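You operate a simulated robot arm through the tools that you are given. There is no shell and no other tool. Be economical: measure what you need, move in short steps, check, and stop when the job is done.

You are at the controls of a simulated two-armed robot. One attempt, no reset.

TASK
Put the gap gauge from the top of the low table on the top of the tool stand. Open the lower drawer, put the 7 KN slotted bracket from the top of the bench cabinet in the inside of the lower drawer and shut the drawer again. Put the yellow padlock on the bottom shelf of the tool rack. Press the colder button three times. The order is free.

The check looks at the end state, three seconds after you hand in, the way a careful person would. Anything else that was tipped, shoved, dropped, spilled or broken makes it a failure.

THE ROBOT
Two 7-joint arms with two-finger parallel grippers on one trunk, on a base that drives. Base frame: it is fixed to the floor where the robot stands at the start and does not move with it; the origin is under the middle of the robot, x ahead of it, y to its left, z up. Readings come in m, rad, newtons and seconds.
The left shoulder is at the start at [0.03, 0.119, 0.824], the right one opposite. With the tool pointing down near the work surface each hand reaches from about 0.28 to 0.68 m from the robot's upright axis, wherever it stands, measured 20 degrees to its own side. Places, roughly: bottom shelf of the tool rack [0.5, 7, 0.3]; colder button [0.8, 8.3, 1.4]; gap gauge [0.75, 0, 0.75]; inside of the lower drawer [0.7, -0.6, 0.5]; lower drawer [0.6, -0.6, 0.6]; slotted bracket [0.5, -0.75, 1]; top of the tool stand [0.7, 3.3, 0.9]; yellow padlock (2x4x4 cm) [0.7, 8, 1]. Payload 3.43 kg a hand.
Tool frame (each hand has its own): the origin (TCP) lies between the finger pads and is the grasp point; the fingertips stand 0.03 m ahead of it; z points along the fingers, y is the line along which they close. The gripper opens to 0.094 m. The fingers are 0.028 m wide and 0.01 m thick; the gripper's body (0.05 by 0.096 m) begins 0.055 m behind the TCP.
Orientation is told as [roll, pitch, yaw] about the base's x, y, z axes, in that order, counted from this pose: with the fingers straight down and closing along the base's y, the tool's x points along the base's -x, its y along +y and its z along -z.

THE INTERFACE
- The arms move only by the tool play_rows. It takes "left_commands", "right_commands" or both (then of equal length, played together; a hand with none holds still); each is one flat list of numbers, 7 for each row, row after row: the shift along the base's x, y, z in units of 500 mm (1.0 is 500 mm), then the turn, a rotation vector about the base's x, y, z in units of 90 degrees (1.0 is 90 degrees), then the finger opening in m, from 0 to 0.094. In form: [tx, ty, tz, wx, wy, wz, grip, tx, ty, tz, wx, wy, wz, grip, ...]. A call has 1 to 20 rows; each row is the pose to reach, as a shift and turn from the pose commanded when the call began. A call with a number of a shift or a turn outside -1 to 1 is refused whole. Rows are played at 5 a second. More than 0.05 m and 0.15 rad between two rows, or a gripper value outside its range, and nothing of the call is played. Where a pose cannot be reached the arm comes as near as it can. A force on the tool above 40 N (or 10 N above the force at the start of the call, whichever is more), or a blocked arm, ends the call early, and 0.2 s more pass. Each finger travels about 0.072 m/s and halts on what it meets, pressing with about 44 N; the grip force reading is that of the motor and also rises with nothing between the fingers. The clock runs only during rows and for 0.2 s after the last one: add rows that repeat a pose to give the fingers time. It gives the time, the measured TCP pose, the force on the tool (base axes), the opening and the grip force at its end, in the units of the frame above (readings bear some noise), with the torque about the TCP (base axes, N m) and any sound that the robot's microphone picked up, and new pictures: "pictures" is both (left out), scene, wrist or none (wrist: the cameras of the hands that moved).
- Cameras (640 x 400 px; columns grow to the right, rows downward): "scene" is now at [0.0401, -0.0361, 1.534]; the picture's right is [-0.45, -0.89, 0.00], its down [-0.66, 0.33, -0.67] and it looks along [0.60, -0.30, -0.74] (base axes); focal length 252 px, centre (320, 200). "left" rides on the left gripper at [0.076, -0.014, -0.102] in its tool frame; the picture's right is [0.18, 0.98, 0.00], its down [-0.75, 0.14, -0.64] and it looks along [-0.63, 0.12, 0.77] (tool axes); focal length 243 px, centre (320, 200). "right" rides on the right gripper at [0.076, 0.014, -0.102] in its tool frame; the picture's right is [-0.18, 0.98, 0.00], its down [-0.75, -0.14, -0.64] and it looks along [-0.63, -0.12, 0.77] (tool axes); focal length 243 px, centre (320, 200). There is no depth. A picture from a camera that has moved, and an enlarged one, comes with that camera's place and axes in the base frame and with its lens.
- slide_trunk(by): slides the trunk up (or, below 0, down) by that many m; the arms and the scene camera ride with it, the base frame stays. It gives what a move gives, with no picture.
- steer(legs): drives the robot by 1 to 6 legs, each [ahead, turn to the left] in m and rad, along the robot's own axes; the way and the turn of a leg run together, so that a leg with both is an arc; at most 1.5 m and 3.142 rad a leg. The arms and the cameras ride along, it lands a little off, and it stops where it bumps. It gives what a move gives, and a new picture of the scene camera.
- pan_tilt(pan, tilt): turns the head with the scene camera to pan (to the left, within 2.496 rad either way) and tilt (down, from -0.506 to 1.204), counted from straight ahead of the robot. It gives what a move gives, and a new picture of the scene camera.
- inspect(camera, box): a new picture of the part [left, top, right, bottom] of that camera's present view, enlarged. The clock stands still meanwhile.
- close_job(): hands the job in; it is judged then, once.

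Go step by step. Nothing tells you exact positions but the pictures and the camera data: compare them with the known pose of the tool, close in by small moves and look again before you grip or let go. The budget is 165 turns and 260 pictures, counting those below and the enlarged ones. Unless the task says otherwise, let go and move clear before handing in.

The tools are called after "Request:" as a command line: name --argument value ..., lists and objects as JSON in quotes. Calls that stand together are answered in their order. play_rows: Moves the arms, as the interface text tells. Its arguments: {"type":"object","properties":{"left_commands":{"type":"array","items":{"type":"number"}},"right_commands":{"type":"array","items":{"type":"number"}},"pictures":{"type":"string","enum":["both","scene","wrist","none"]}},"required":[]} The other tools are called the same way: slide_trunk (by) slides the trunk up or down; steer (legs) drives the base; pan_tilt (pan, tilt) turns the head that bears the scene camera; inspect (camera, box) takes an enlarged picture of a part of a camera's view; close_job () hands the job in.

At the start:

```text
time: 0.0
left_position: [0.4287, -0.031, 1.1833]
left_ee_rot: [0.0, 0.0, 0.003]
left_ft_force: [0.4, 0.3, -1.0]
left_ft_torque: [0.02, -0.01, -0.01]
left_opening: 0.094
left_grip_force: 0.0
right_position: [0.2981, -0.3096, 1.0873]
right_ee_rot: [0.0, 0.001, 0.004]
right_ft_force: [0.0, 0.3, -0.1]
right_ft_torque: [0.0, -0.02, 0.01]
right_opening: 0.0943
right_grip_force: 0.1
trunk travel left (down, up): [-0.09, 0.32]
robot x, y, heading: [0.0012, 0.0028, -0.001]
head pan, tilt: [-0.463, 0.836]
```

scene: 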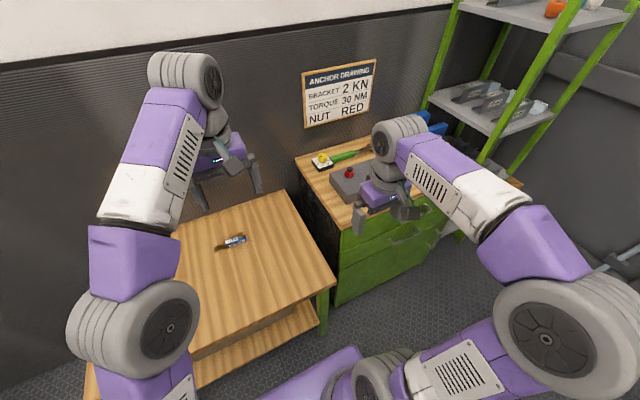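
right: 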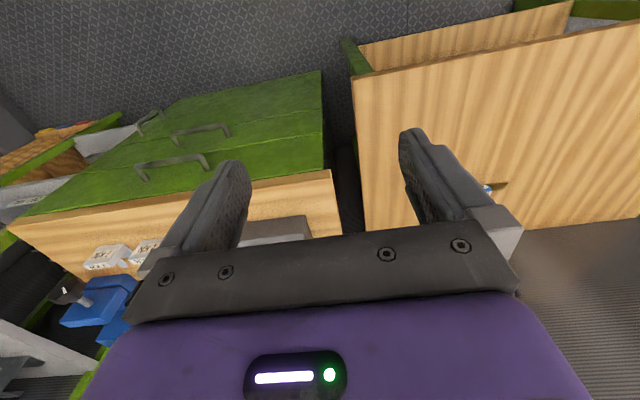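
left: 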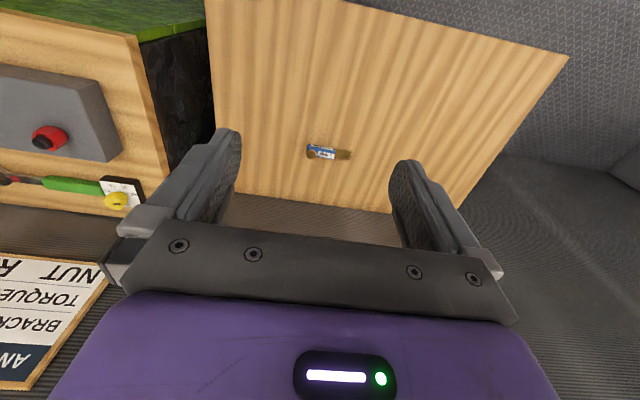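

The gauge lies on the low table at roughly [0.67, 0.02, 0.69], and the cabinet with the drawers is to the right. I'll enlarge the views before moving.

Request:
inspect --camera "scene" --box '[280, 50, 540, 230]'

Request:
inspect --camera "left" --box '[260, 110, 400, 200]'

Request:
inspect --camera "right" --box '[0, 60, 340, 380]'

```text
2.22 times, centred on (410, 140) of scene
camera zoom: at [0.0401, -0.0361, 1.534], right [-0.45, -0.89, 0.0], down [-0.66, 0.33, -0.67], along [0.6, -0.3, -0.74], focal length 560 px, centre (120, 333)
```

zoom: 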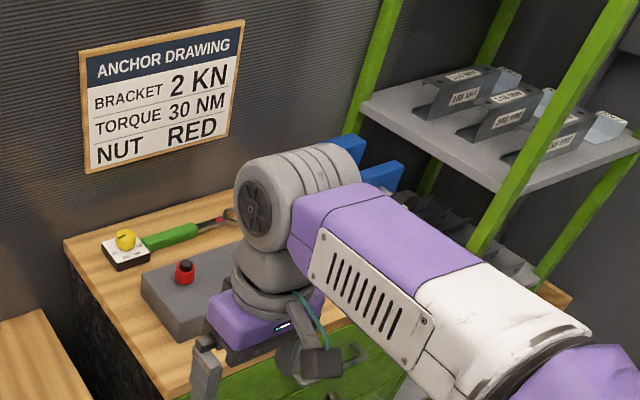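

```text
4.44 times, centred on (330, 155) of left
camera zoom: at [0.3527, -0.0455, 1.2855], right [-0.19, 0.98, 0.0], down [0.75, 0.14, 0.64], along [0.63, 0.12, -0.77], focal length 1078 px, centre (276, 400)
```

zoom: 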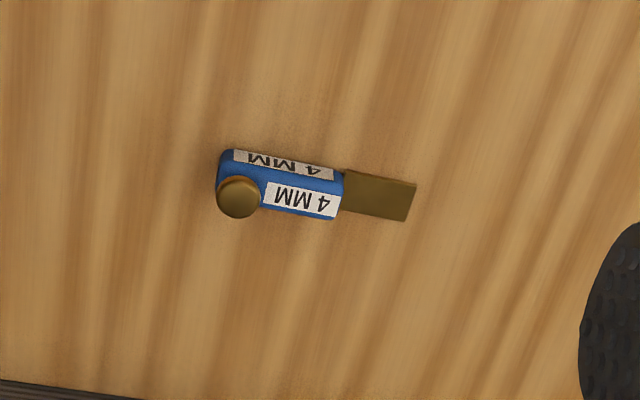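

```text
1.25 times, centred on (170, 220) of right
camera zoom: at [0.2217, -0.2959, 1.1895], right [0.18, 0.98, 0.0], down [0.75, -0.14, 0.64], along [0.63, -0.12, -0.77], focal length 303 px, centre (508, 175)
```

zoom: 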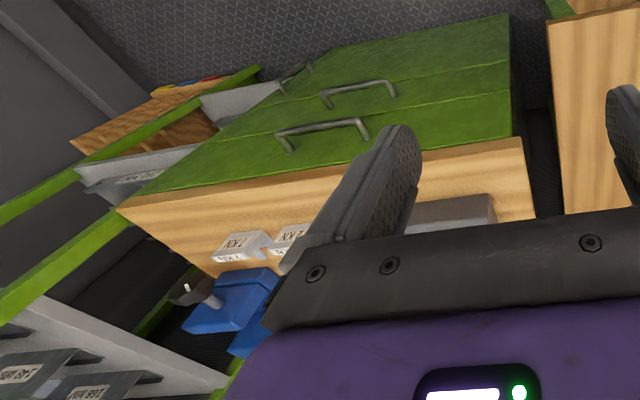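

Two or more white brackets lie on the cabinet near [0.5, -0.73, 0.92], and the cabinet front is at about x = 0.41. I'll look right before driving there.

Request:
pan_tilt --pan -1.3 --tilt 0.7

```text
time: 1.2
left_position: [0.4284, -0.0328, 1.1834]
left_ee_rot: [0.001, 0.001, 0.002]
left_ft_force: [-0.3, -0.2, 0.3]
left_ft_torque: [0.0, 0.02, 0.04]
left_opening: 0.0939
left_grip_force: 0.0
right_position: [0.2984, -0.309, 1.088]
right_ee_rot: [-0.001, 0.0, 0.003]
right_ft_force: [0.4, 0.6, 0.3]
right_ft_torque: [-0.03, 0.02, -0.04]
right_opening: 0.094
right_grip_force: 0.0
trunk travel left (down, up): [-0.09, 0.32]
robot x, y, heading: [-0.0002, 0.0027, -0.004]
head pan, tilt: [-1.3, 0.7]
camera scene: at [-0.0077, -0.0827, 1.5451], right [-0.96, -0.27, 0.0], down [-0.17, 0.62, -0.76], along [0.2, -0.74, -0.64], focal length 252 px, centre (320, 200)
```

scene: 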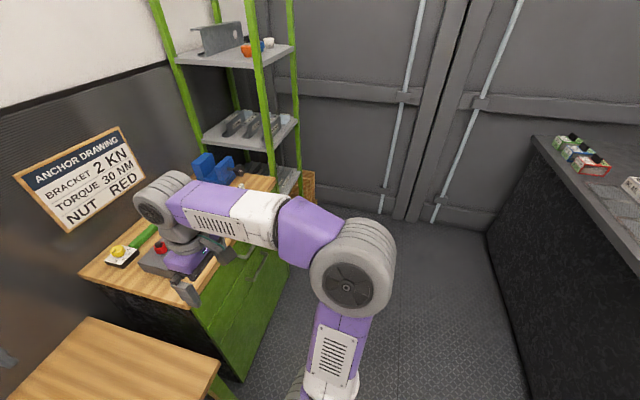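

The floor to the right is clear, with a counter edge at about x = -0.76. I'll drive to about (-0.1, -0.5), facing the cabinet.

Request:
steer --legs '[[0, -1.768], [0.51, 0], [0, 1.768]]'

Request:
pan_tilt --pan -0.1 --tilt 0.9

```text
time: 12.7
left_position: [0.3222, -0.5288, 1.183]
left_ee_rot: [0.001, -0.002, 0.01]
left_ft_force: [-0.1, -0.4, 0.5]
left_ft_torque: [-0.01, 0.02, -0.03]
left_opening: 0.0939
left_grip_force: 0.1
right_position: [0.1953, -0.8063, 1.0865]
right_ee_rot: [0.003, 0.0, 0.011]
right_ft_force: [0.3, -0.7, 0.3]
right_ft_torque: [-0.05, -0.01, -0.02]
right_opening: 0.0942
right_grip_force: 0.1
trunk travel left (down, up): [-0.09, 0.32]
robot x, y, heading: [-0.1031, -0.4969, 0.004]
head pan, tilt: [-1.3, 0.7]
camera scene: at [-0.1125, -0.582, 1.5452], right [-0.96, -0.27, 0.0], down [-0.18, 0.62, -0.77], along [0.21, -0.74, -0.64], focal length 252 px, centre (320, 200)
```

scene: 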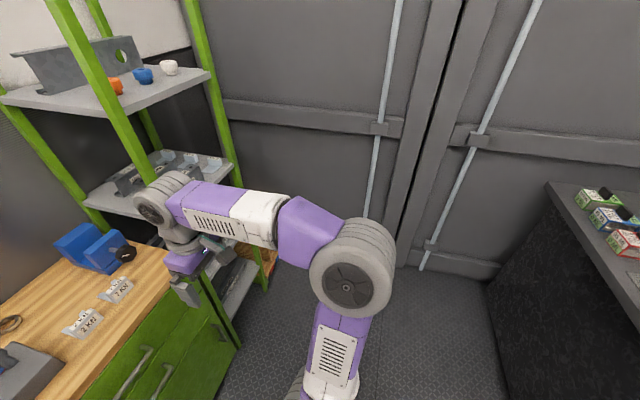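

```text
time: 14.1
left_position: [0.3242, -0.5289, 1.1832]
left_ee_rot: [0.001, 0.0, 0.009]
left_ft_force: [0.0, -0.1, -1.3]
left_ft_torque: [-0.03, 0.0, 0.01]
left_opening: 0.0941
left_grip_force: 0.0
right_position: [0.1954, -0.8063, 1.0876]
right_ee_rot: [0.0, -0.001, 0.009]
right_ft_force: [0.3, -0.4, 0.9]
right_ft_torque: [0.01, -0.01, 0.02]
right_opening: 0.094
right_grip_force: 0.1
trunk travel left (down, up): [-0.09, 0.32]
robot x, y, heading: [-0.1003, -0.4987, 0.007]
head pan, tilt: [-0.099, 0.901]
camera scene: at [-0.0604, -0.5076, 1.529], right [-0.1, -1.0, 0.0], down [-0.78, 0.07, -0.62], along [0.62, -0.06, -0.78], focal length 252 px, centre (320, 200)
```

scene: 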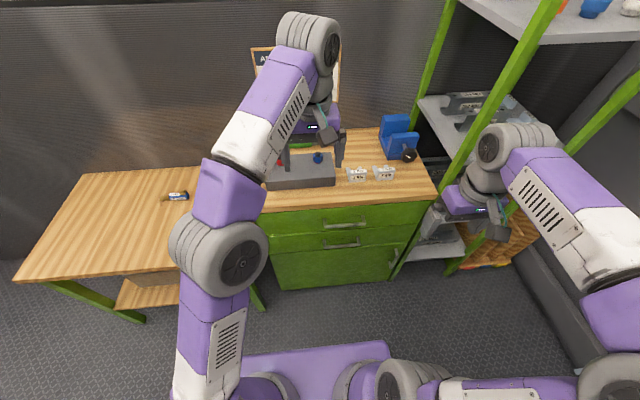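

Request:
inspect --camera "scene" --box '[230, 100, 450, 300]'

Request:
inspect --camera "right" --box '[0, 0, 640, 400]'

Request:
inspect --camera "left" --box '[0, 0, 640, 400]'

```text
2.00 times, centred on (340, 200) of scene
camera zoom: at [-0.0604, -0.5076, 1.529], right [-0.1, -1.0, 0.0], down [-0.78, 0.07, -0.62], along [0.62, -0.06, -0.78], focal length 504 px, centre (280, 200)
```

zoom: 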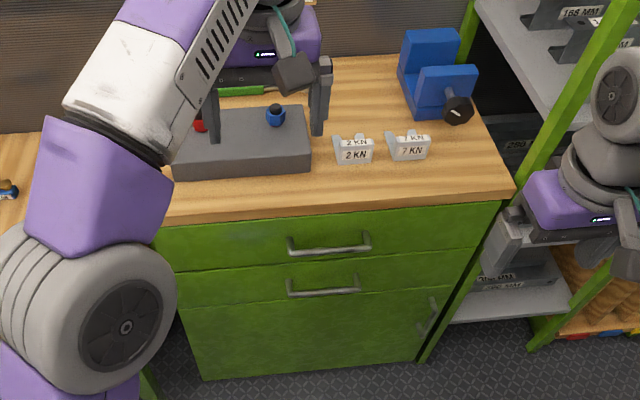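

```text
1.00 times, centred on (320, 200) of right (not enlarged: the box is as wide or as high as the picture)
camera zoom: at [0.118, -0.7942, 1.1895], right [0.18, 0.98, 0.0], down [0.75, -0.13, 0.64], along [0.63, -0.11, -0.77], focal length 243 px, centre (320, 200)
```

zoom: 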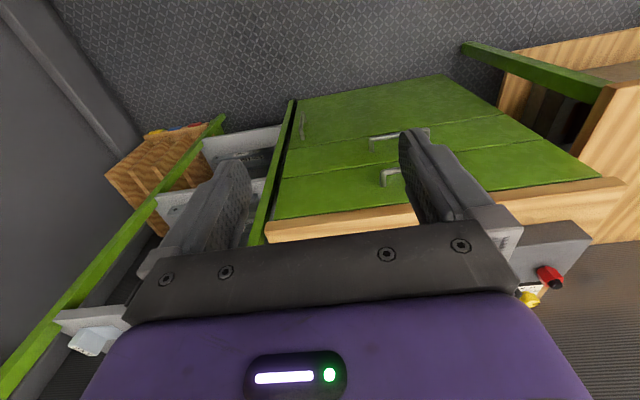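

```text
1.00 times, centred on (320, 200) of left (not enlarged: the box is as wide or as high as the picture)
camera zoom: at [0.2479, -0.5432, 1.2855], right [-0.19, 0.98, 0.0], down [0.75, 0.15, 0.64], along [0.63, 0.12, -0.77], focal length 243 px, centre (320, 200)
```

zoom: 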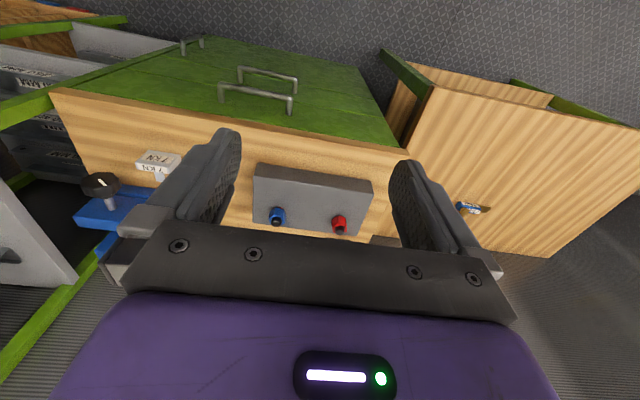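

The right-hand bracket is the 7 KN one, and the lower drawer's handle is at about [0.395, -0.63, 0.69]. I'll turn the right hand to point forward with its fingers closing vertically, and move the left arm aside.

Request:
play_rows --right_commands '[0.00733, 0.02347, -0.01827, -0.05133, -0.05133, 0.05133, 0.094, 0.01467, 0.04693, -0.03653, -0.10267, -0.10267, 0.10267, 0.094, 0.022, 0.0704, -0.0548, -0.154, -0.154, 0.154, 0.094, 0.02933, 0.09387, -0.07307, -0.20533, -0.20533, 0.20533, 0.094, 0.03667, 0.11733, -0.09133, -0.25667, -0.25667, 0.25667, 0.094, 0.044, 0.1408, -0.1096, -0.308, -0.308, 0.308, 0.094, 0.05133, 0.16427, -0.12787, -0.35933, -0.35933, 0.35933, 0.094, 0.05867, 0.18773, -0.14613, -0.41067, -0.41067, 0.41067, 0.094, 0.066, 0.2112, -0.1644, -0.462, -0.462, 0.462, 0.094, 0.07333, 0.23467, -0.18267, -0.51333, -0.51333, 0.51333, 0.094, 0.08067, 0.25813, -0.20093, -0.56467, -0.56467, 0.56467, 0.094, 0.088, 0.2816, -0.2192, -0.616, -0.616, 0.616, 0.094, 0.09533, 0.30507, -0.23747, -0.66733, -0.66733, 0.66733, 0.094, 0.10267, 0.32853, -0.25573, -0.71867, -0.71867, 0.71867, 0.094, 0.11, 0.352, -0.274, -0.77, -0.77, 0.77, 0.094, 0.11, 0.352, -0.274, -0.77, -0.77, 0.77, 0.094]' --left_commands '[0, 0.02, 0, 0, 0, 0, 0.094, 0, 0.04, 0, 0, 0, 0, 0.094, 0, 0.06, 0, 0, 0, 0, 0.094, 0, 0.08, 0, 0, 0, 0, 0.094, 0, 0.1, 0, 0, 0, 0, 0.094, 0, 0.12, 0, 0, 0, 0, 0.094, 0, 0.14, 0, 0, 0, 0, 0.094, 0, 0.16, 0, 0, 0, 0, 0.094, 0, 0.18, 0, 0, 0, 0, 0.094, 0, 0.2, 0, 0, 0, 0, 0.094, 0, 0.22, 0, 0, 0, 0, 0.094, 0, 0.24, 0, 0, 0, 0, 0.094, 0, 0.26, 0, 0, 0, 0, 0.094, 0, 0.28, 0, 0, 0, 0, 0.094, 0, 0.3, 0, 0, 0, 0, 0.094, 0, 0.3, 0, 0, 0, 0, 0.094]'

```text
time: 17.5
left_position: [0.3234, -0.3807, 1.183]
left_ee_rot: [0.001, 0.0, 0.008]
left_ft_force: [0.1, -0.5, -0.2]
left_ft_torque: [0.05, 0.02, 0.03]
left_opening: 0.0939
left_grip_force: 0.0
right_position: [0.3536, -0.5797, 0.9225]
right_ee_rot: [-1.573, 0.008, 1.574]
right_ft_force: [-0.4, 0.8, 0.0]
right_ft_torque: [-0.01, -0.01, 0.05]
right_opening: 0.094
right_grip_force: 0.0
right hand out of reach, approached as far as the arm can: row 8, 9, 10, 11, 12, 13, 14, 15, 16
trunk travel left (down, up): [-0.09, 0.32]
robot x, y, heading: [-0.1059, -0.4986, 0.006]
head pan, tilt: [-0.099, 0.901]
camera scene: at [-0.0604, -0.5092, 1.529], right [-0.09, -1.0, 0.0], down [-0.78, 0.08, -0.62], along [0.62, -0.06, -0.78], focal length 252 px, centre (320, 200)
camera right: at [0.2506, -0.6575, 0.9081], right [0.0, 0.18, -0.98], down [-0.64, 0.75, 0.13], along [0.77, 0.63, 0.11], focal length 243 px, centre (320, 200)
camera left: at [0.2479, -0.3948, 1.2858], right [-0.19, 0.98, 0.0], down [0.75, 0.15, 0.64], along [0.63, 0.12, -0.77], focal length 243 px, centre (320, 200)
```

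scene: 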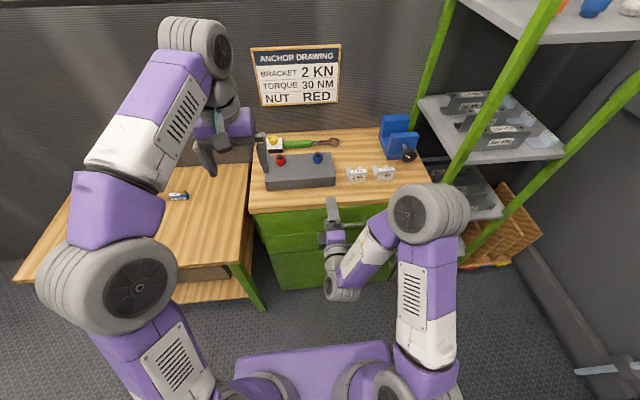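
right: 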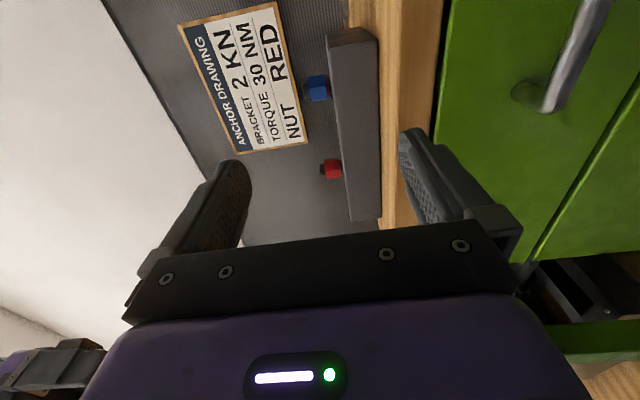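
left: 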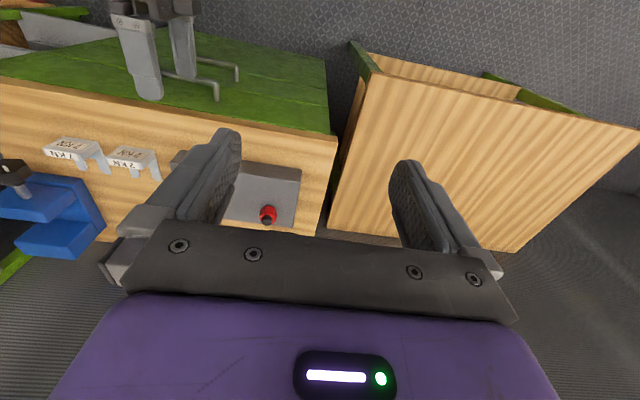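

The hand came out close to the cabinet because the robot stands too near for this wrist pose. I'll back off 0.2 m.

Request:
steer --legs '[[-0.2, 0]]'

```text
time: 19.1
left_position: [0.1252, -0.3793, 1.1836]
left_ee_rot: [0.0, -0.002, 0.006]
left_ft_force: [0.2, -0.2, 0.4]
left_ft_torque: [-0.02, -0.01, 0.05]
left_opening: 0.0941
left_grip_force: 0.0
right_position: [0.1552, -0.5806, 0.9238]
right_ee_rot: [-1.572, 0.009, 1.573]
right_ft_force: [-0.1, 1.4, 0.6]
right_ft_torque: [-0.01, 0.0, 0.02]
right_opening: 0.094
right_grip_force: 0.1
trunk travel left (down, up): [-0.09, 0.32]
robot x, y, heading: [-0.3029, -0.5008, 0.005]
head pan, tilt: [-0.099, 0.901]
camera scene: at [-0.26, -0.5085, 1.529], right [-0.09, -1.0, 0.0], down [-0.78, 0.07, -0.62], along [0.62, -0.06, -0.78], focal length 252 px, centre (320, 200)
```

scene: 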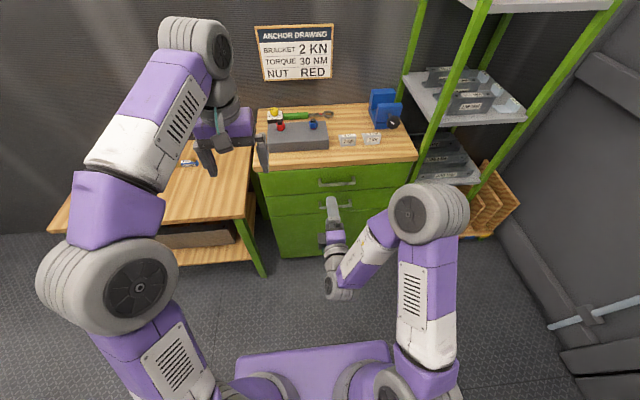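

I'll bring the right hand forward and down to a standoff ahead of the lower handle.

Request:
play_rows --right_commands '[0, -0.0125, -0.0585, 0, 0, 0, 0.094, 0, -0.025, -0.117, 0, 0, 0, 0.094, 0.02, -0.0375, -0.1755, 0, 0, 0, 0.094, 0.06, -0.05, -0.234, 0, 0, 0, 0.094, 0.11, -0.0625, -0.2925, 0, 0, 0, 0.094, 0.15, -0.075, -0.351, 0, 0, 0, 0.094, 0.2, -0.0875, -0.4095, 0, 0, 0, 0.094, 0.24, -0.1, -0.468, 0, 0, 0, 0.094, 0.24, -0.1, -0.468, 0, 0, 0, 0.094]'

```text
time: 21.1
left_position: [0.125, -0.3789, 1.1841]
left_ee_rot: [0.0, 0.0, 0.009]
left_ft_force: [-0.3, 0.3, 0.7]
left_ft_torque: [-0.04, 0.0, -0.01]
left_opening: 0.0941
left_grip_force: 0.0
right_position: [0.2758, -0.6308, 0.689]
right_ee_rot: [-1.57, 0.01, 1.571]
right_ft_force: [-0.3, 0.1, -0.1]
right_ft_torque: [0.03, -0.03, 0.0]
right_opening: 0.0936
right_grip_force: 0.1
trunk travel left (down, up): [-0.09, 0.32]
robot x, y, heading: [-0.3049, -0.5009, 0.004]
head pan, tilt: [-0.099, 0.901]
camera scene: at [-0.2591, -0.5084, 1.529], right [-0.09, -1.0, 0.0], down [-0.78, 0.07, -0.62], along [0.62, -0.06, -0.78], focal length 252 px, centre (320, 200)
camera right: at [0.1731, -0.7075, 0.6748], right [0.0, 0.18, -0.98], down [-0.64, 0.75, 0.13], along [0.77, 0.63, 0.11], focal length 243 px, centre (320, 200)
```

scene: 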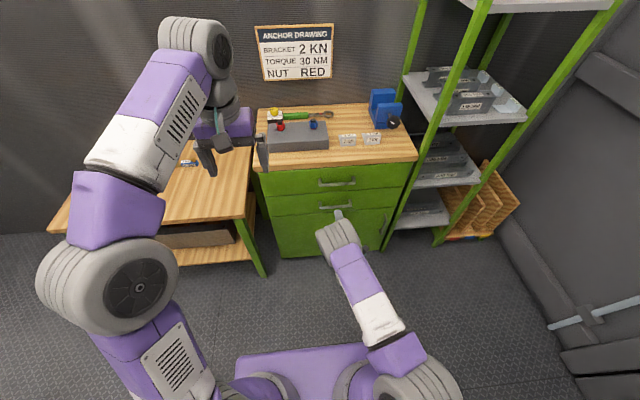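
right: 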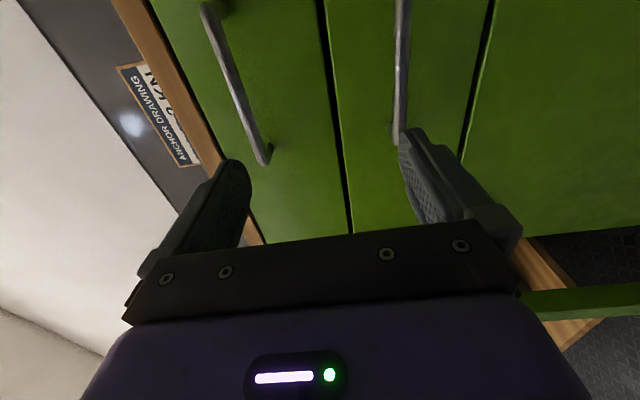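

The handle is lower than I thought, at about z = 0.615 and x = 0.42. I'll lower the hand and look again.

Request:
play_rows --right_commands '[0, 0, -0.075, 0, 0, 0, 0.094, 0.02, 0, -0.15, 0, 0, 0, 0.094, 0.04, 0, -0.15, 0, 0, 0, 0.094, 0.04, 0, -0.15, 0, 0, 0, 0.094]'

Request:
inspect --camera "scene" --box '[260, 120, 420, 260]'

```text
time: 22.1
left_position: [0.1245, -0.3802, 1.1834]
left_ee_rot: [0.0, 0.001, 0.008]
left_ft_force: [0.8, -0.5, -0.5]
left_ft_torque: [-0.02, -0.03, 0.0]
left_opening: 0.0941
left_grip_force: 0.2
right_position: [0.2966, -0.6293, 0.6136]
right_ee_rot: [-1.571, 0.01, 1.571]
right_ft_force: [-0.7, 0.0, -0.6]
right_ft_torque: [0.03, -0.03, -0.01]
right_opening: 0.094
right_grip_force: 0.1
trunk travel left (down, up): [-0.09, 0.32]
robot x, y, heading: [-0.3071, -0.5007, 0.008]
head pan, tilt: [-0.099, 0.901]
camera scene: at [-0.2589, -0.5085, 1.529], right [-0.09, -1.0, 0.0], down [-0.78, 0.07, -0.62], along [0.62, -0.06, -0.78], focal length 252 px, centre (320, 200)
camera right: at [0.1931, -0.7069, 0.5989], right [0.0, 0.17, -0.98], down [-0.64, 0.75, 0.13], along [0.77, 0.63, 0.11], focal length 243 px, centre (320, 200)
```

scene: 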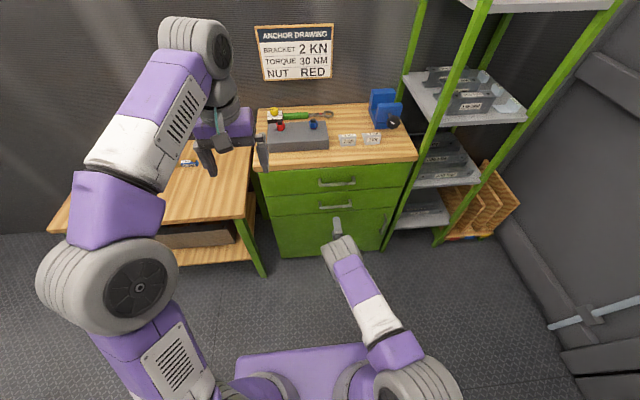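
right: 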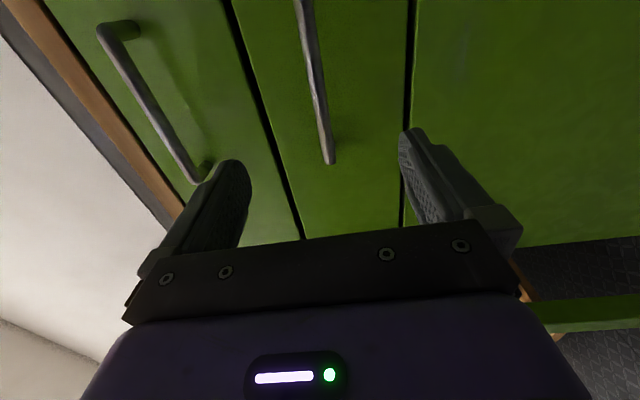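

```text
2.86 times, centred on (340, 190) of scene
camera zoom: at [-0.2589, -0.5085, 1.529], right [-0.09, -1.0, 0.0], down [-0.78, 0.07, -0.62], along [0.62, -0.06, -0.78], focal length 720 px, centre (263, 229)
```

zoom: 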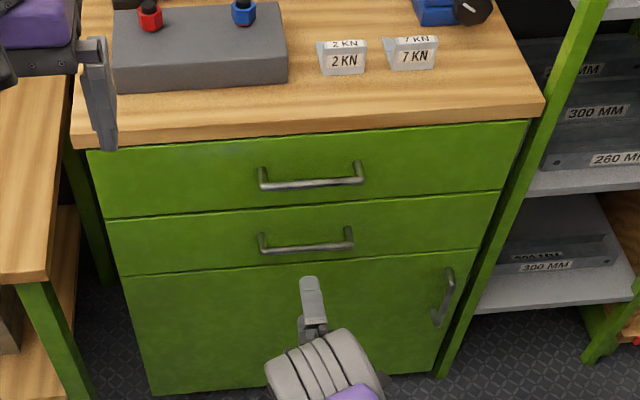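

The handle bar is at about [0.42, -0.645, 0.614], in line with the hand. I'll advance and close on it.

Request:
play_rows --right_commands '[0.06, -0.02, 0, 0, 0, 0, 0.094, 0.12, -0.03, 0, 0, 0, 0, 0.094, 0.18, -0.03, 0, 0, 0, 0, 0.094, 0.217, -0.03, 0, 0, 0, 0, 0.094, 0.217, -0.03, 0, 0, 0, 0, 0.094, 0.217, -0.03, 0, 0, 0, 0, 0, 0.217, -0.03, 0, 0, 0, 0, 0, 0.217, -0.03, 0, 0, 0, 0, 0, 0.217, -0.03, 0, 0, 0, 0, 0, 0.217, -0.03, 0, 0, 0, 0, 0]'

```text
time: 24.3
left_position: [0.1258, -0.3799, 1.1821]
left_ee_rot: [0.0, 0.0, 0.01]
left_ft_force: [0.0, -0.2, 0.1]
left_ft_torque: [-0.01, -0.07, -0.02]
left_opening: 0.0939
left_grip_force: 0.0
right_position: [0.4032, -0.6445, 0.6122]
right_ee_rot: [-1.567, 0.008, 1.571]
right_ft_force: [-0.5, 1.7, -8.7]
right_ft_torque: [0.96, 0.15, 0.16]
right_opening: 0.0136
right_grip_force: 45.0
trunk travel left (down, up): [-0.09, 0.32]
robot x, y, heading: [-0.3048, -0.5033, 0.001]
head pan, tilt: [-0.099, 0.901]
camera scene: at [-0.2579, -0.5087, 1.5289], right [-0.09, -1.0, 0.0], down [-0.78, 0.07, -0.62], along [0.62, -0.06, -0.78], focal length 252 px, centre (320, 200)
camera right: at [0.3004, -0.7227, 0.5982], right [0.0, 0.18, -0.98], down [-0.64, 0.75, 0.14], along [0.77, 0.63, 0.11], focal length 243 px, centre (320, 200)
```

scene: 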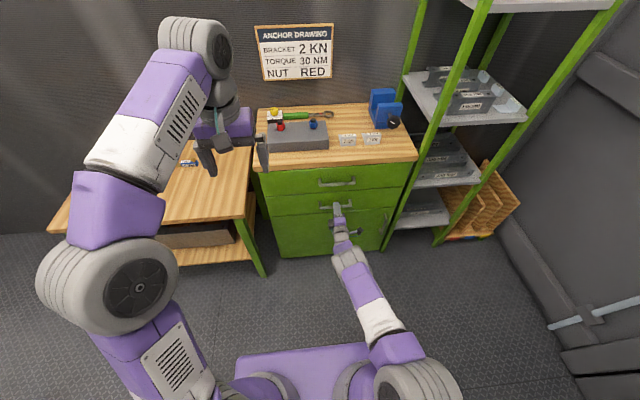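
right: 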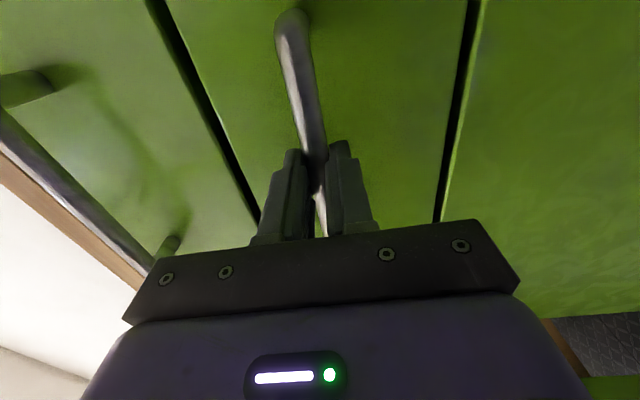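

The handle is gripped, with an opening of 13.6 mm. I'll pull the drawer straight out about 0.23 m.

Request:
play_rows --right_commands '[-0.04, 0, 0, 0, 0, 0, 0, -0.08, 0, 0, 0, 0, 0, 0, -0.12, 0, 0, 0, 0, 0, 0, -0.16, 0, 0, 0, 0, 0, 0, -0.2, 0, 0, 0, 0, 0, 0, -0.24, 0, 0, 0, 0, 0, 0, -0.28, 0, 0, 0, 0, 0, 0, -0.32, 0, 0, 0, 0, 0, 0, -0.36, 0, 0, 0, 0, 0, 0, -0.4, 0, 0, 0, 0, 0, 0, -0.44, 0, 0, 0, 0, 0, 0, -0.46, 0, 0, 0, 0, 0, 0]'

```text
time: 26.9
left_position: [0.127, -0.3808, 1.1829]
left_ee_rot: [0.001, 0.003, 0.01]
left_ft_force: [0.2, 0.3, -0.6]
left_ft_torque: [-0.02, 0.02, 0.0]
left_opening: 0.094
left_grip_force: 0.0
right_position: [0.1734, -0.6462, 0.6119]
right_ee_rot: [-1.565, 0.01, 1.568]
right_ft_force: [-0.7, -6.8, -17.7]
right_ft_torque: [0.97, 0.36, -0.44]
right_opening: 0.0137
right_grip_force: 45.0
trunk travel left (down, up): [-0.09, 0.32]
robot x, y, heading: [-0.2998, -0.5023, 0.01]
head pan, tilt: [-0.099, 0.901]
camera scene: at [-0.2574, -0.5098, 1.5289], right [-0.09, -1.0, 0.0], down [-0.78, 0.07, -0.62], along [0.62, -0.06, -0.78], focal length 252 px, centre (320, 200)
camera right: at [0.07, -0.7233, 0.5985], right [-0.01, 0.18, -0.98], down [-0.64, 0.76, 0.14], along [0.77, 0.63, 0.11], focal length 243 px, centre (320, 200)
```

scene: 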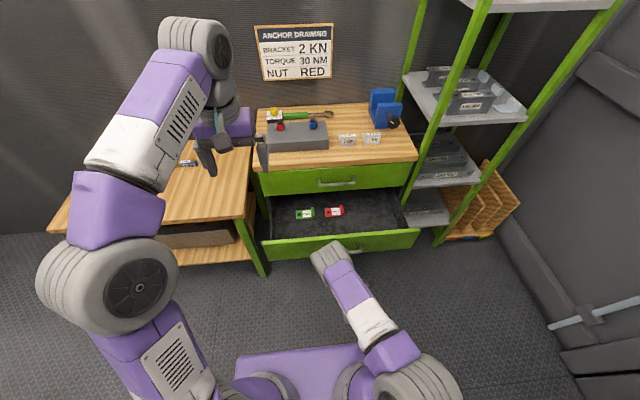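
right: 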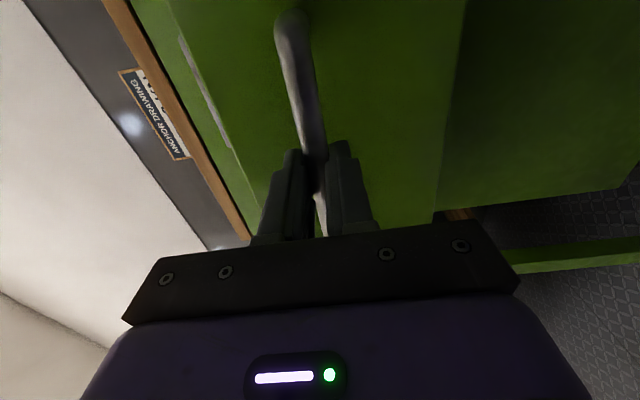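

The drawer is open and already holds a green and a red item. I'll release the handle and back off.

Request:
play_rows --right_commands '[0, 0, 0, 0, 0, 0, 0.06, 0, 0, 0, 0, 0, 0, 0.094, 0, 0, 0, 0, 0, 0, 0.094, 0, 0, 0, 0, 0, 0, 0.094, 0, 0, 0, 0, 0, 0, 0.094]' --pictures "none"

Request:
steer --legs '[[-0.1, 0]]'

```text
time: 28.1
left_position: [0.1247, -0.3801, 1.183]
left_ee_rot: [0.0, 0.0, 0.007]
left_ft_force: [-0.1, 0.4, -0.7]
left_ft_torque: [0.01, 0.03, 0.0]
left_opening: 0.0944
left_grip_force: 0.0
right_position: [0.1727, -0.6446, 0.6138]
right_ee_rot: [-1.57, 0.009, 1.572]
right_ft_force: [0.6, 0.7, 0.2]
right_ft_torque: [0.0, 0.0, -0.01]
right_opening: 0.0942
right_grip_force: 0.1
trunk travel left (down, up): [-0.09, 0.32]
robot x, y, heading: [-0.3034, -0.5032, 0.004]
head pan, tilt: [-0.099, 0.901]
```

```text
time: 29.3
left_position: [0.0237, -0.3803, 1.1842]
left_ee_rot: [0.0, -0.001, 0.01]
left_ft_force: [-0.1, 0.5, -0.6]
left_ft_torque: [0.0, -0.03, -0.02]
left_opening: 0.0938
left_grip_force: 0.1
right_position: [0.0728, -0.6451, 0.6126]
right_ee_rot: [-1.572, 0.008, 1.57]
right_ft_force: [0.8, 0.4, 0.5]
right_ft_torque: [-0.01, 0.0, 0.01]
right_opening: 0.0942
right_grip_force: 0.1
trunk travel left (down, up): [-0.09, 0.32]
robot x, y, heading: [-0.4016, -0.5, 0.004]
head pan, tilt: [-0.099, 0.901]
camera scene: at [-0.3601, -0.509, 1.5291], right [-0.09, -1.0, 0.0], down [-0.78, 0.07, -0.62], along [0.62, -0.06, -0.78], focal length 252 px, centre (320, 200)
```

scene: 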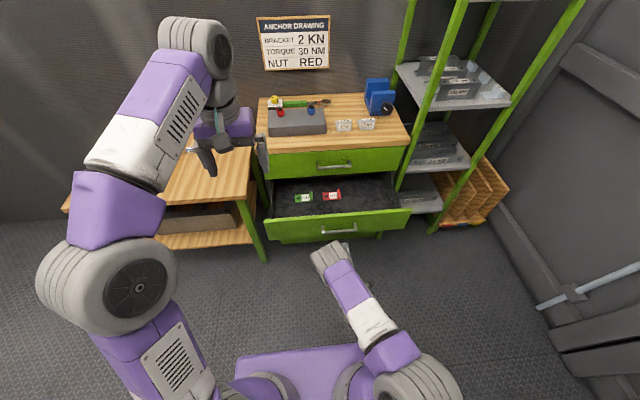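

I'm clear of the handle, so I'll raise the right hand and point it down again.

Request:
play_rows --right_commands '[0, -0.01, 0.0623, 0.05133, 0.05133, -0.05133, 0.094, 0, -0.02, 0.1245, 0.10267, 0.10267, -0.10267, 0.094, 0, -0.03, 0.1868, 0.154, 0.154, -0.154, 0.094, 0, -0.04, 0.249, 0.20533, 0.20533, -0.20533, 0.094, 0, -0.05, 0.3113, 0.25667, 0.25667, -0.25667, 0.094, 0, -0.06, 0.3736, 0.308, 0.308, -0.308, 0.094, 0, -0.07, 0.4359, 0.35933, 0.35933, -0.35933, 0.094, 0, -0.08, 0.498, 0.41067, 0.41067, -0.41067, 0.094, 0, -0.09, 0.56, 0.462, 0.462, -0.462, 0.094, 0, -0.1, 0.6227, 0.51333, 0.51333, -0.51333, 0.094, 0, -0.1, 0.685, 0.56467, 0.56467, -0.56467, 0.094, 0, -0.1, 0.747, 0.616, 0.616, -0.616, 0.094, 0, -0.1, 0.809, 0.66733, 0.66733, -0.66733, 0.094, 0, -0.1, 0.87, 0.71867, 0.71867, -0.71867, 0.094, 0, -0.1, 0.934, 0.77, 0.77, -0.77, 0.094, 0, -0.1, 0.934, 0.77, 0.77, -0.77, 0.094]' --pictures "scene"

```text
time: 32.7
left_position: [0.0244, -0.3799, 1.1841]
left_ee_rot: [-0.002, 0.001, 0.01]
left_ft_force: [-0.1, -0.2, 0.3]
left_ft_torque: [0.0, 0.0, 0.01]
left_opening: 0.0942
left_grip_force: 0.0
right_position: [0.0726, -0.6954, 1.0807]
right_ee_rot: [0.001, 0.002, 0.01]
right_ft_force: [0.2, -0.1, 0.2]
right_ft_torque: [-0.04, 0.01, 0.0]
right_opening: 0.0939
right_grip_force: 0.1
trunk travel left (down, up): [-0.09, 0.32]
robot x, y, heading: [-0.4025, -0.5007, 0.006]
head pan, tilt: [-0.099, 0.901]
camera scene: at [-0.3589, -0.509, 1.529], right [-0.09, -1.0, 0.0], down [-0.78, 0.07, -0.62], along [0.62, -0.06, -0.78], focal length 252 px, centre (320, 200)
```

scene: 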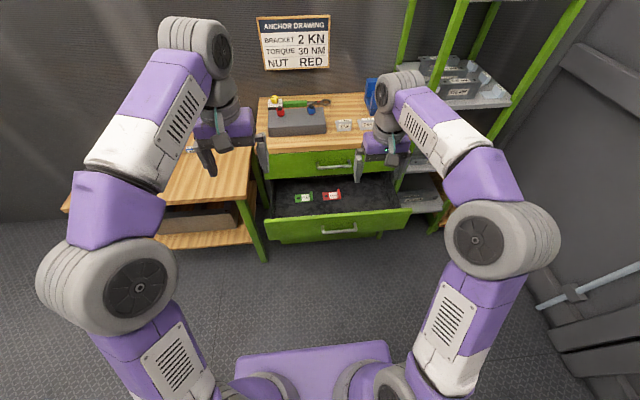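

I'll drive forward 0.3 m, which keeps the base short of the drawer front.

Request:
steer --legs '[[0.3, 0]]'

Request:
inspect --camera "right" --box '[0, 0, 640, 400]'

Request:
inspect --camera "scene" --box '[260, 120, 440, 300]'

```text
time: 34.7
left_position: [0.3252, -0.3788, 1.1839]
left_ee_rot: [0.0, -0.001, 0.009]
left_ft_force: [-0.2, 0.5, -0.1]
left_ft_torque: [0.01, 0.03, -0.02]
left_opening: 0.0941
left_grip_force: 0.1
right_position: [0.3734, -0.6951, 1.0799]
right_ee_rot: [-0.001, -0.002, 0.008]
right_ft_force: [-0.1, 0.0, -0.8]
right_ft_torque: [0.02, 0.05, -0.02]
right_opening: 0.0942
right_grip_force: 0.0
trunk travel left (down, up): [-0.09, 0.32]
robot x, y, heading: [-0.1018, -0.4967, 0.004]
head pan, tilt: [-0.099, 0.901]
camera scene: at [-0.0581, -0.5074, 1.529], right [-0.09, -1.0, 0.0], down [-0.78, 0.07, -0.62], along [0.62, -0.06, -0.78], focal length 252 px, centre (320, 200)
```

scene: 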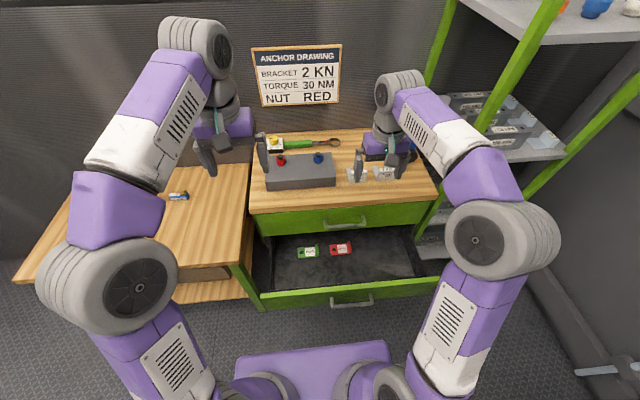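

```text
1.00 times, centred on (320, 200) of right (not enlarged: the box is as wide or as high as the picture)
camera zoom: at [0.297, -0.6816, 1.1825], right [0.18, 0.98, 0.0], down [0.76, -0.13, 0.64], along [0.63, -0.11, -0.77], focal length 243 px, centre (320, 200)
```

zoom: 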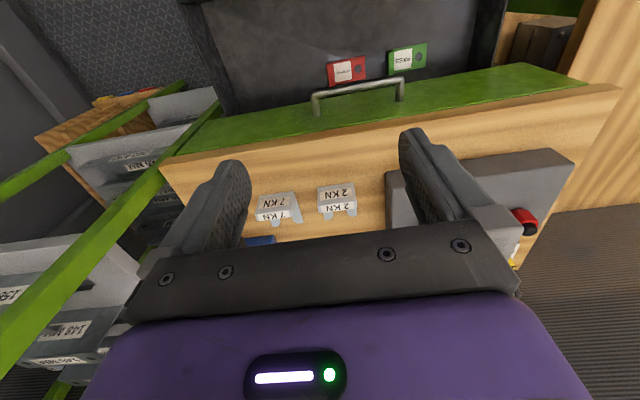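

```text
2.22 times, centred on (350, 210) of scene
camera zoom: at [-0.0581, -0.5074, 1.529], right [-0.09, -1.0, 0.0], down [-0.78, 0.07, -0.62], along [0.62, -0.06, -0.78], focal length 560 px, centre (253, 178)
```

zoom: 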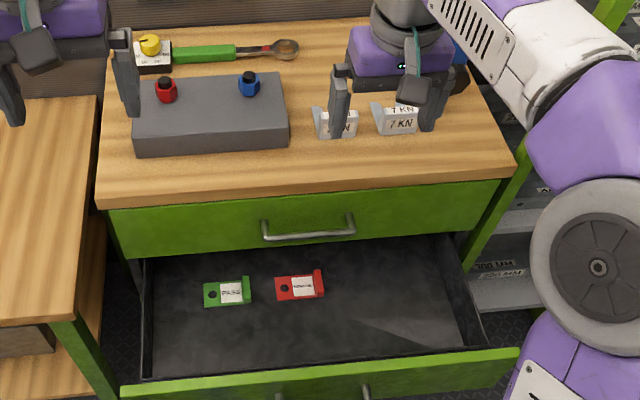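

The 7 KN bracket is around [0.51, -0.785, 0.92]. I'll shift the hand closer to it for a better look.

Request:
play_rows --right_commands '[0.04, -0.06, -0.02, 0, 0, 0, 0.094, 0.08, -0.12, -0.04, 0, 0, 0, 0.094, 0.12, -0.17, -0.06, 0, 0, 0, 0.094, 0.12, -0.17, -0.06, 0, 0, 0, 0.094]' --pictures "wrist"

Request:
inspect --camera "right" --box '[230, 100, 430, 225]'

```text
time: 35.7
left_position: [0.3238, -0.3788, 1.1836]
left_ee_rot: [0.001, 0.001, 0.011]
left_ft_force: [0.2, 0.4, -0.4]
left_ft_torque: [0.04, -0.01, 0.02]
left_opening: 0.0942
left_grip_force: 0.0
right_position: [0.4325, -0.7787, 1.0522]
right_ee_rot: [0.001, -0.001, 0.01]
right_ft_force: [0.0, -1.2, -0.3]
right_ft_torque: [0.01, 0.01, -0.01]
right_opening: 0.094
right_grip_force: 0.1
trunk travel left (down, up): [-0.09, 0.32]
robot x, y, heading: [-0.1015, -0.4977, 0.003]
head pan, tilt: [-0.099, 0.901]
camera right: at [0.356, -0.766, 1.1537], right [0.17, 0.98, 0.0], down [0.75, -0.13, 0.64], along [0.63, -0.11, -0.77], focal length 243 px, centre (320, 200)
```

right: 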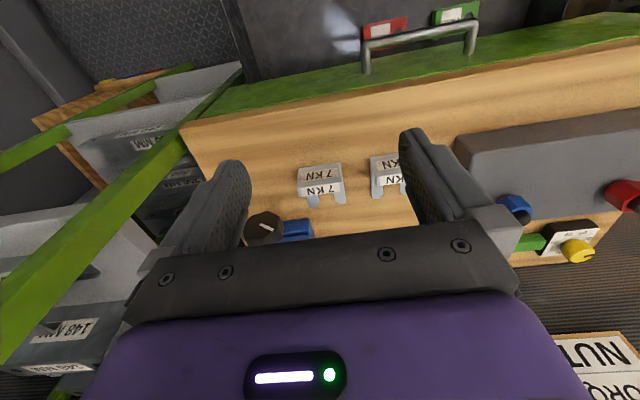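

```text
3.20 times, centred on (330, 162) of right
camera zoom: at [0.356, -0.766, 1.1537], right [0.17, 0.98, 0.0], down [0.75, -0.13, 0.64], along [0.63, -0.11, -0.77], focal length 776 px, centre (288, 320)
```

zoom: 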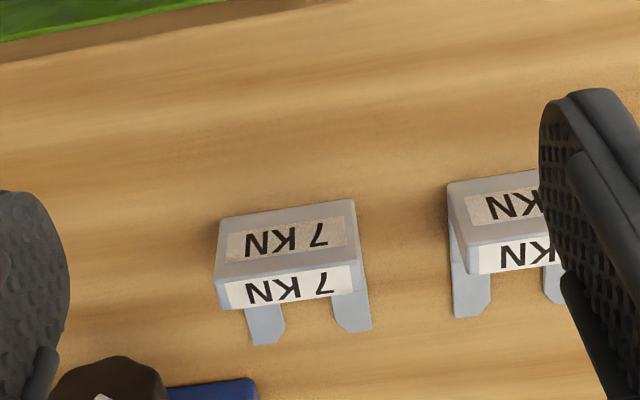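

The bracket's upright edge is at about [0.52, -0.792, 0.926], it is 47 mm wide, and its neighbours are close. I'll set the opening to 0.06 and hover above it.

Request:
play_rows --right_commands '[0.06, -0.01, 0, 0, 0, 0, 0.075, 0.12, -0.02, 0, 0, 0, 0, 0.062, 0.18, -0.027, 0, 0, 0, 0, 0.062, 0.208, -0.027, -0.04, 0, 0, 0, 0.062, 0.208, -0.027, -0.08, 0, 0, 0, 0.062, 0.208, -0.027, -0.08, 0, 0, 0, 0.062]'

Request:
inspect --camera "scene" --box '[330, 110, 450, 210]'

Request:
inspect --camera "right" --box '[200, 60, 440, 240]'

```text
time: 37.1
left_position: [0.3248, -0.3798, 1.1833]
left_ee_rot: [0.002, 0.0, 0.01]
left_ft_force: [1.1, -0.1, 0.0]
left_ft_torque: [0.02, -0.01, -0.01]
left_opening: 0.0942
left_grip_force: 0.0
right_position: [0.4942, -0.7888, 0.9968]
right_ee_rot: [0.0, 0.001, 0.008]
right_ft_force: [0.1, 0.6, 0.0]
right_ft_torque: [0.01, 0.01, -0.02]
right_opening: 0.0619
right_grip_force: 0.0
right hand out of reach, approached as far as the arm can: row 2, 3, 4, 5, 6
trunk travel left (down, up): [-0.09, 0.32]
robot x, y, heading: [-0.1051, -0.4977, 0.004]
head pan, tilt: [-0.099, 0.901]
camera scene: at [-0.058, -0.508, 1.5289], right [-0.09, -1.0, 0.0], down [-0.78, 0.07, -0.62], along [0.62, -0.06, -0.78], focal length 252 px, centre (320, 200)
camera right: at [0.4175, -0.7765, 1.0992], right [0.18, 0.98, 0.0], down [0.75, -0.13, 0.64], along [0.63, -0.11, -0.77], focal length 243 px, centre (320, 200)
```

scene: 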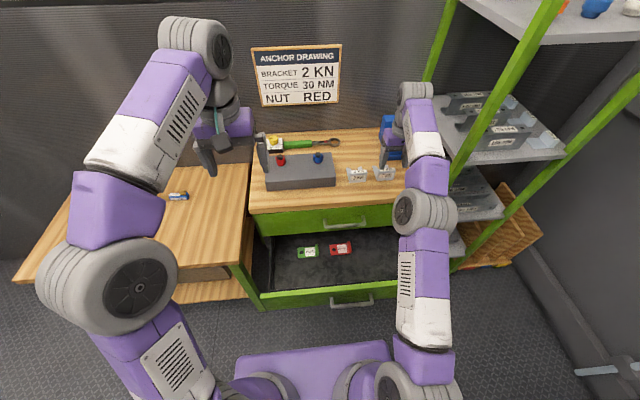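
right: 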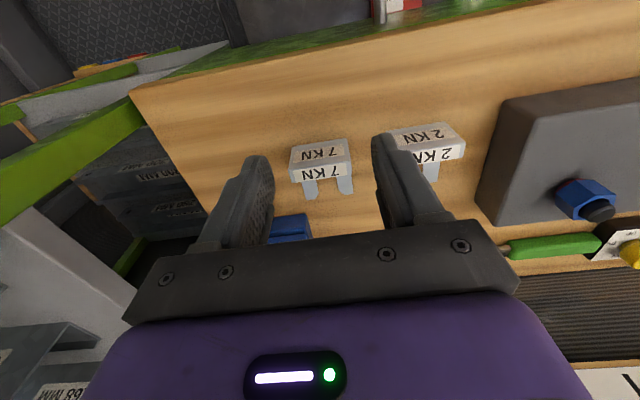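

```text
4.00 times, centred on (390, 160) of scene
camera zoom: at [-0.058, -0.508, 1.5289], right [-0.09, -1.0, 0.0], down [-0.78, 0.07, -0.62], along [0.62, -0.06, -0.78], focal length 1009 px, centre (40, 360)
```

zoom: 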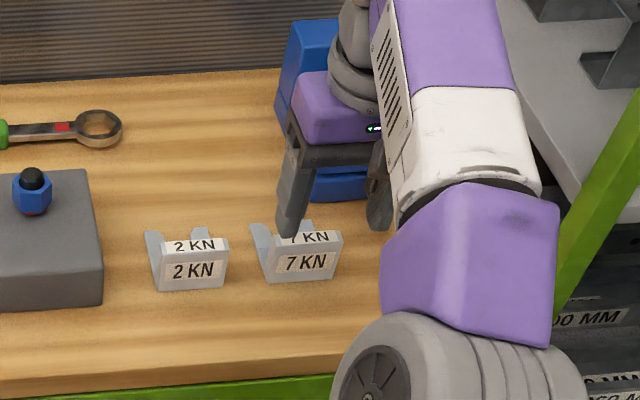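

```text
2.22 times, centred on (320, 150) of right
camera zoom: at [0.4175, -0.7765, 1.0992], right [0.18, 0.98, 0.0], down [0.75, -0.13, 0.64], along [0.63, -0.11, -0.77], focal length 539 px, centre (320, 311)
```

zoom: 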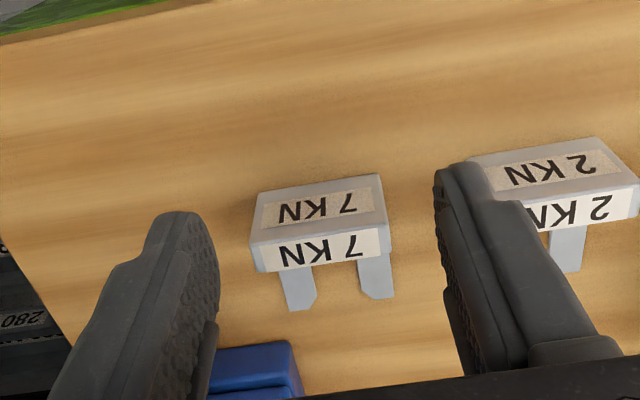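

The bracket is a little out of reach. The base is well below the drawer, so I'll creep forward 0.06 m.

Request:
steer --legs '[[0.06, 0]]'

Request:
inspect --camera "right" --box '[200, 60, 440, 240]'

```text
time: 38.1
left_position: [0.3856, -0.3778, 1.1833]
left_ee_rot: [0.002, 0.001, 0.009]
left_ft_force: [0.1, 0.1, -0.7]
left_ft_torque: [0.01, 0.03, -0.01]
left_opening: 0.0942
left_grip_force: 0.1
right_position: [0.5553, -0.7876, 0.996]
right_ee_rot: [0.001, -0.001, 0.008]
right_ft_force: [-0.5, -0.4, -0.2]
right_ft_torque: [0.01, 0.03, 0.04]
right_opening: 0.062
right_grip_force: 0.2
trunk travel left (down, up): [-0.09, 0.32]
robot x, y, heading: [-0.0428, -0.4981, 0.006]
head pan, tilt: [-0.099, 0.901]
camera scene: at [0.0018, -0.5071, 1.5289], right [-0.09, -1.0, 0.0], down [-0.78, 0.07, -0.62], along [0.62, -0.06, -0.78], focal length 252 px, centre (320, 200)
```

scene: 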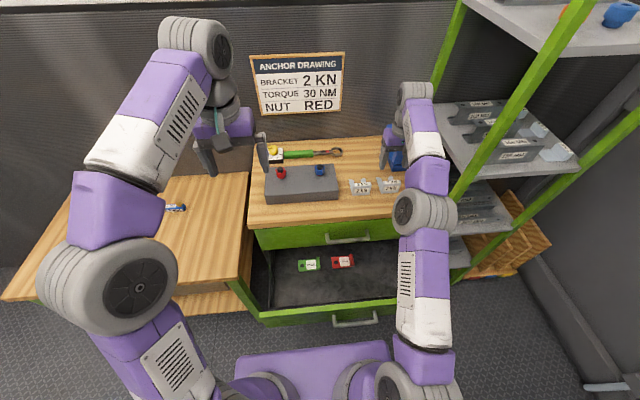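

```text
2.22 times, centred on (320, 150) of right
camera zoom: at [0.4771, -0.7758, 1.0992], right [0.17, 0.98, 0.0], down [0.76, -0.13, 0.64], along [0.63, -0.11, -0.77], focal length 539 px, centre (320, 311)
```

zoom: 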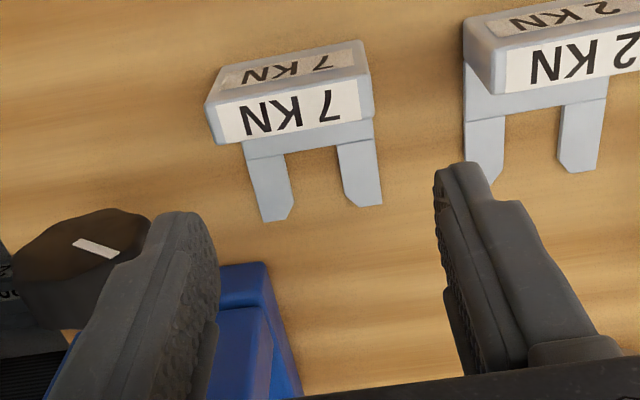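

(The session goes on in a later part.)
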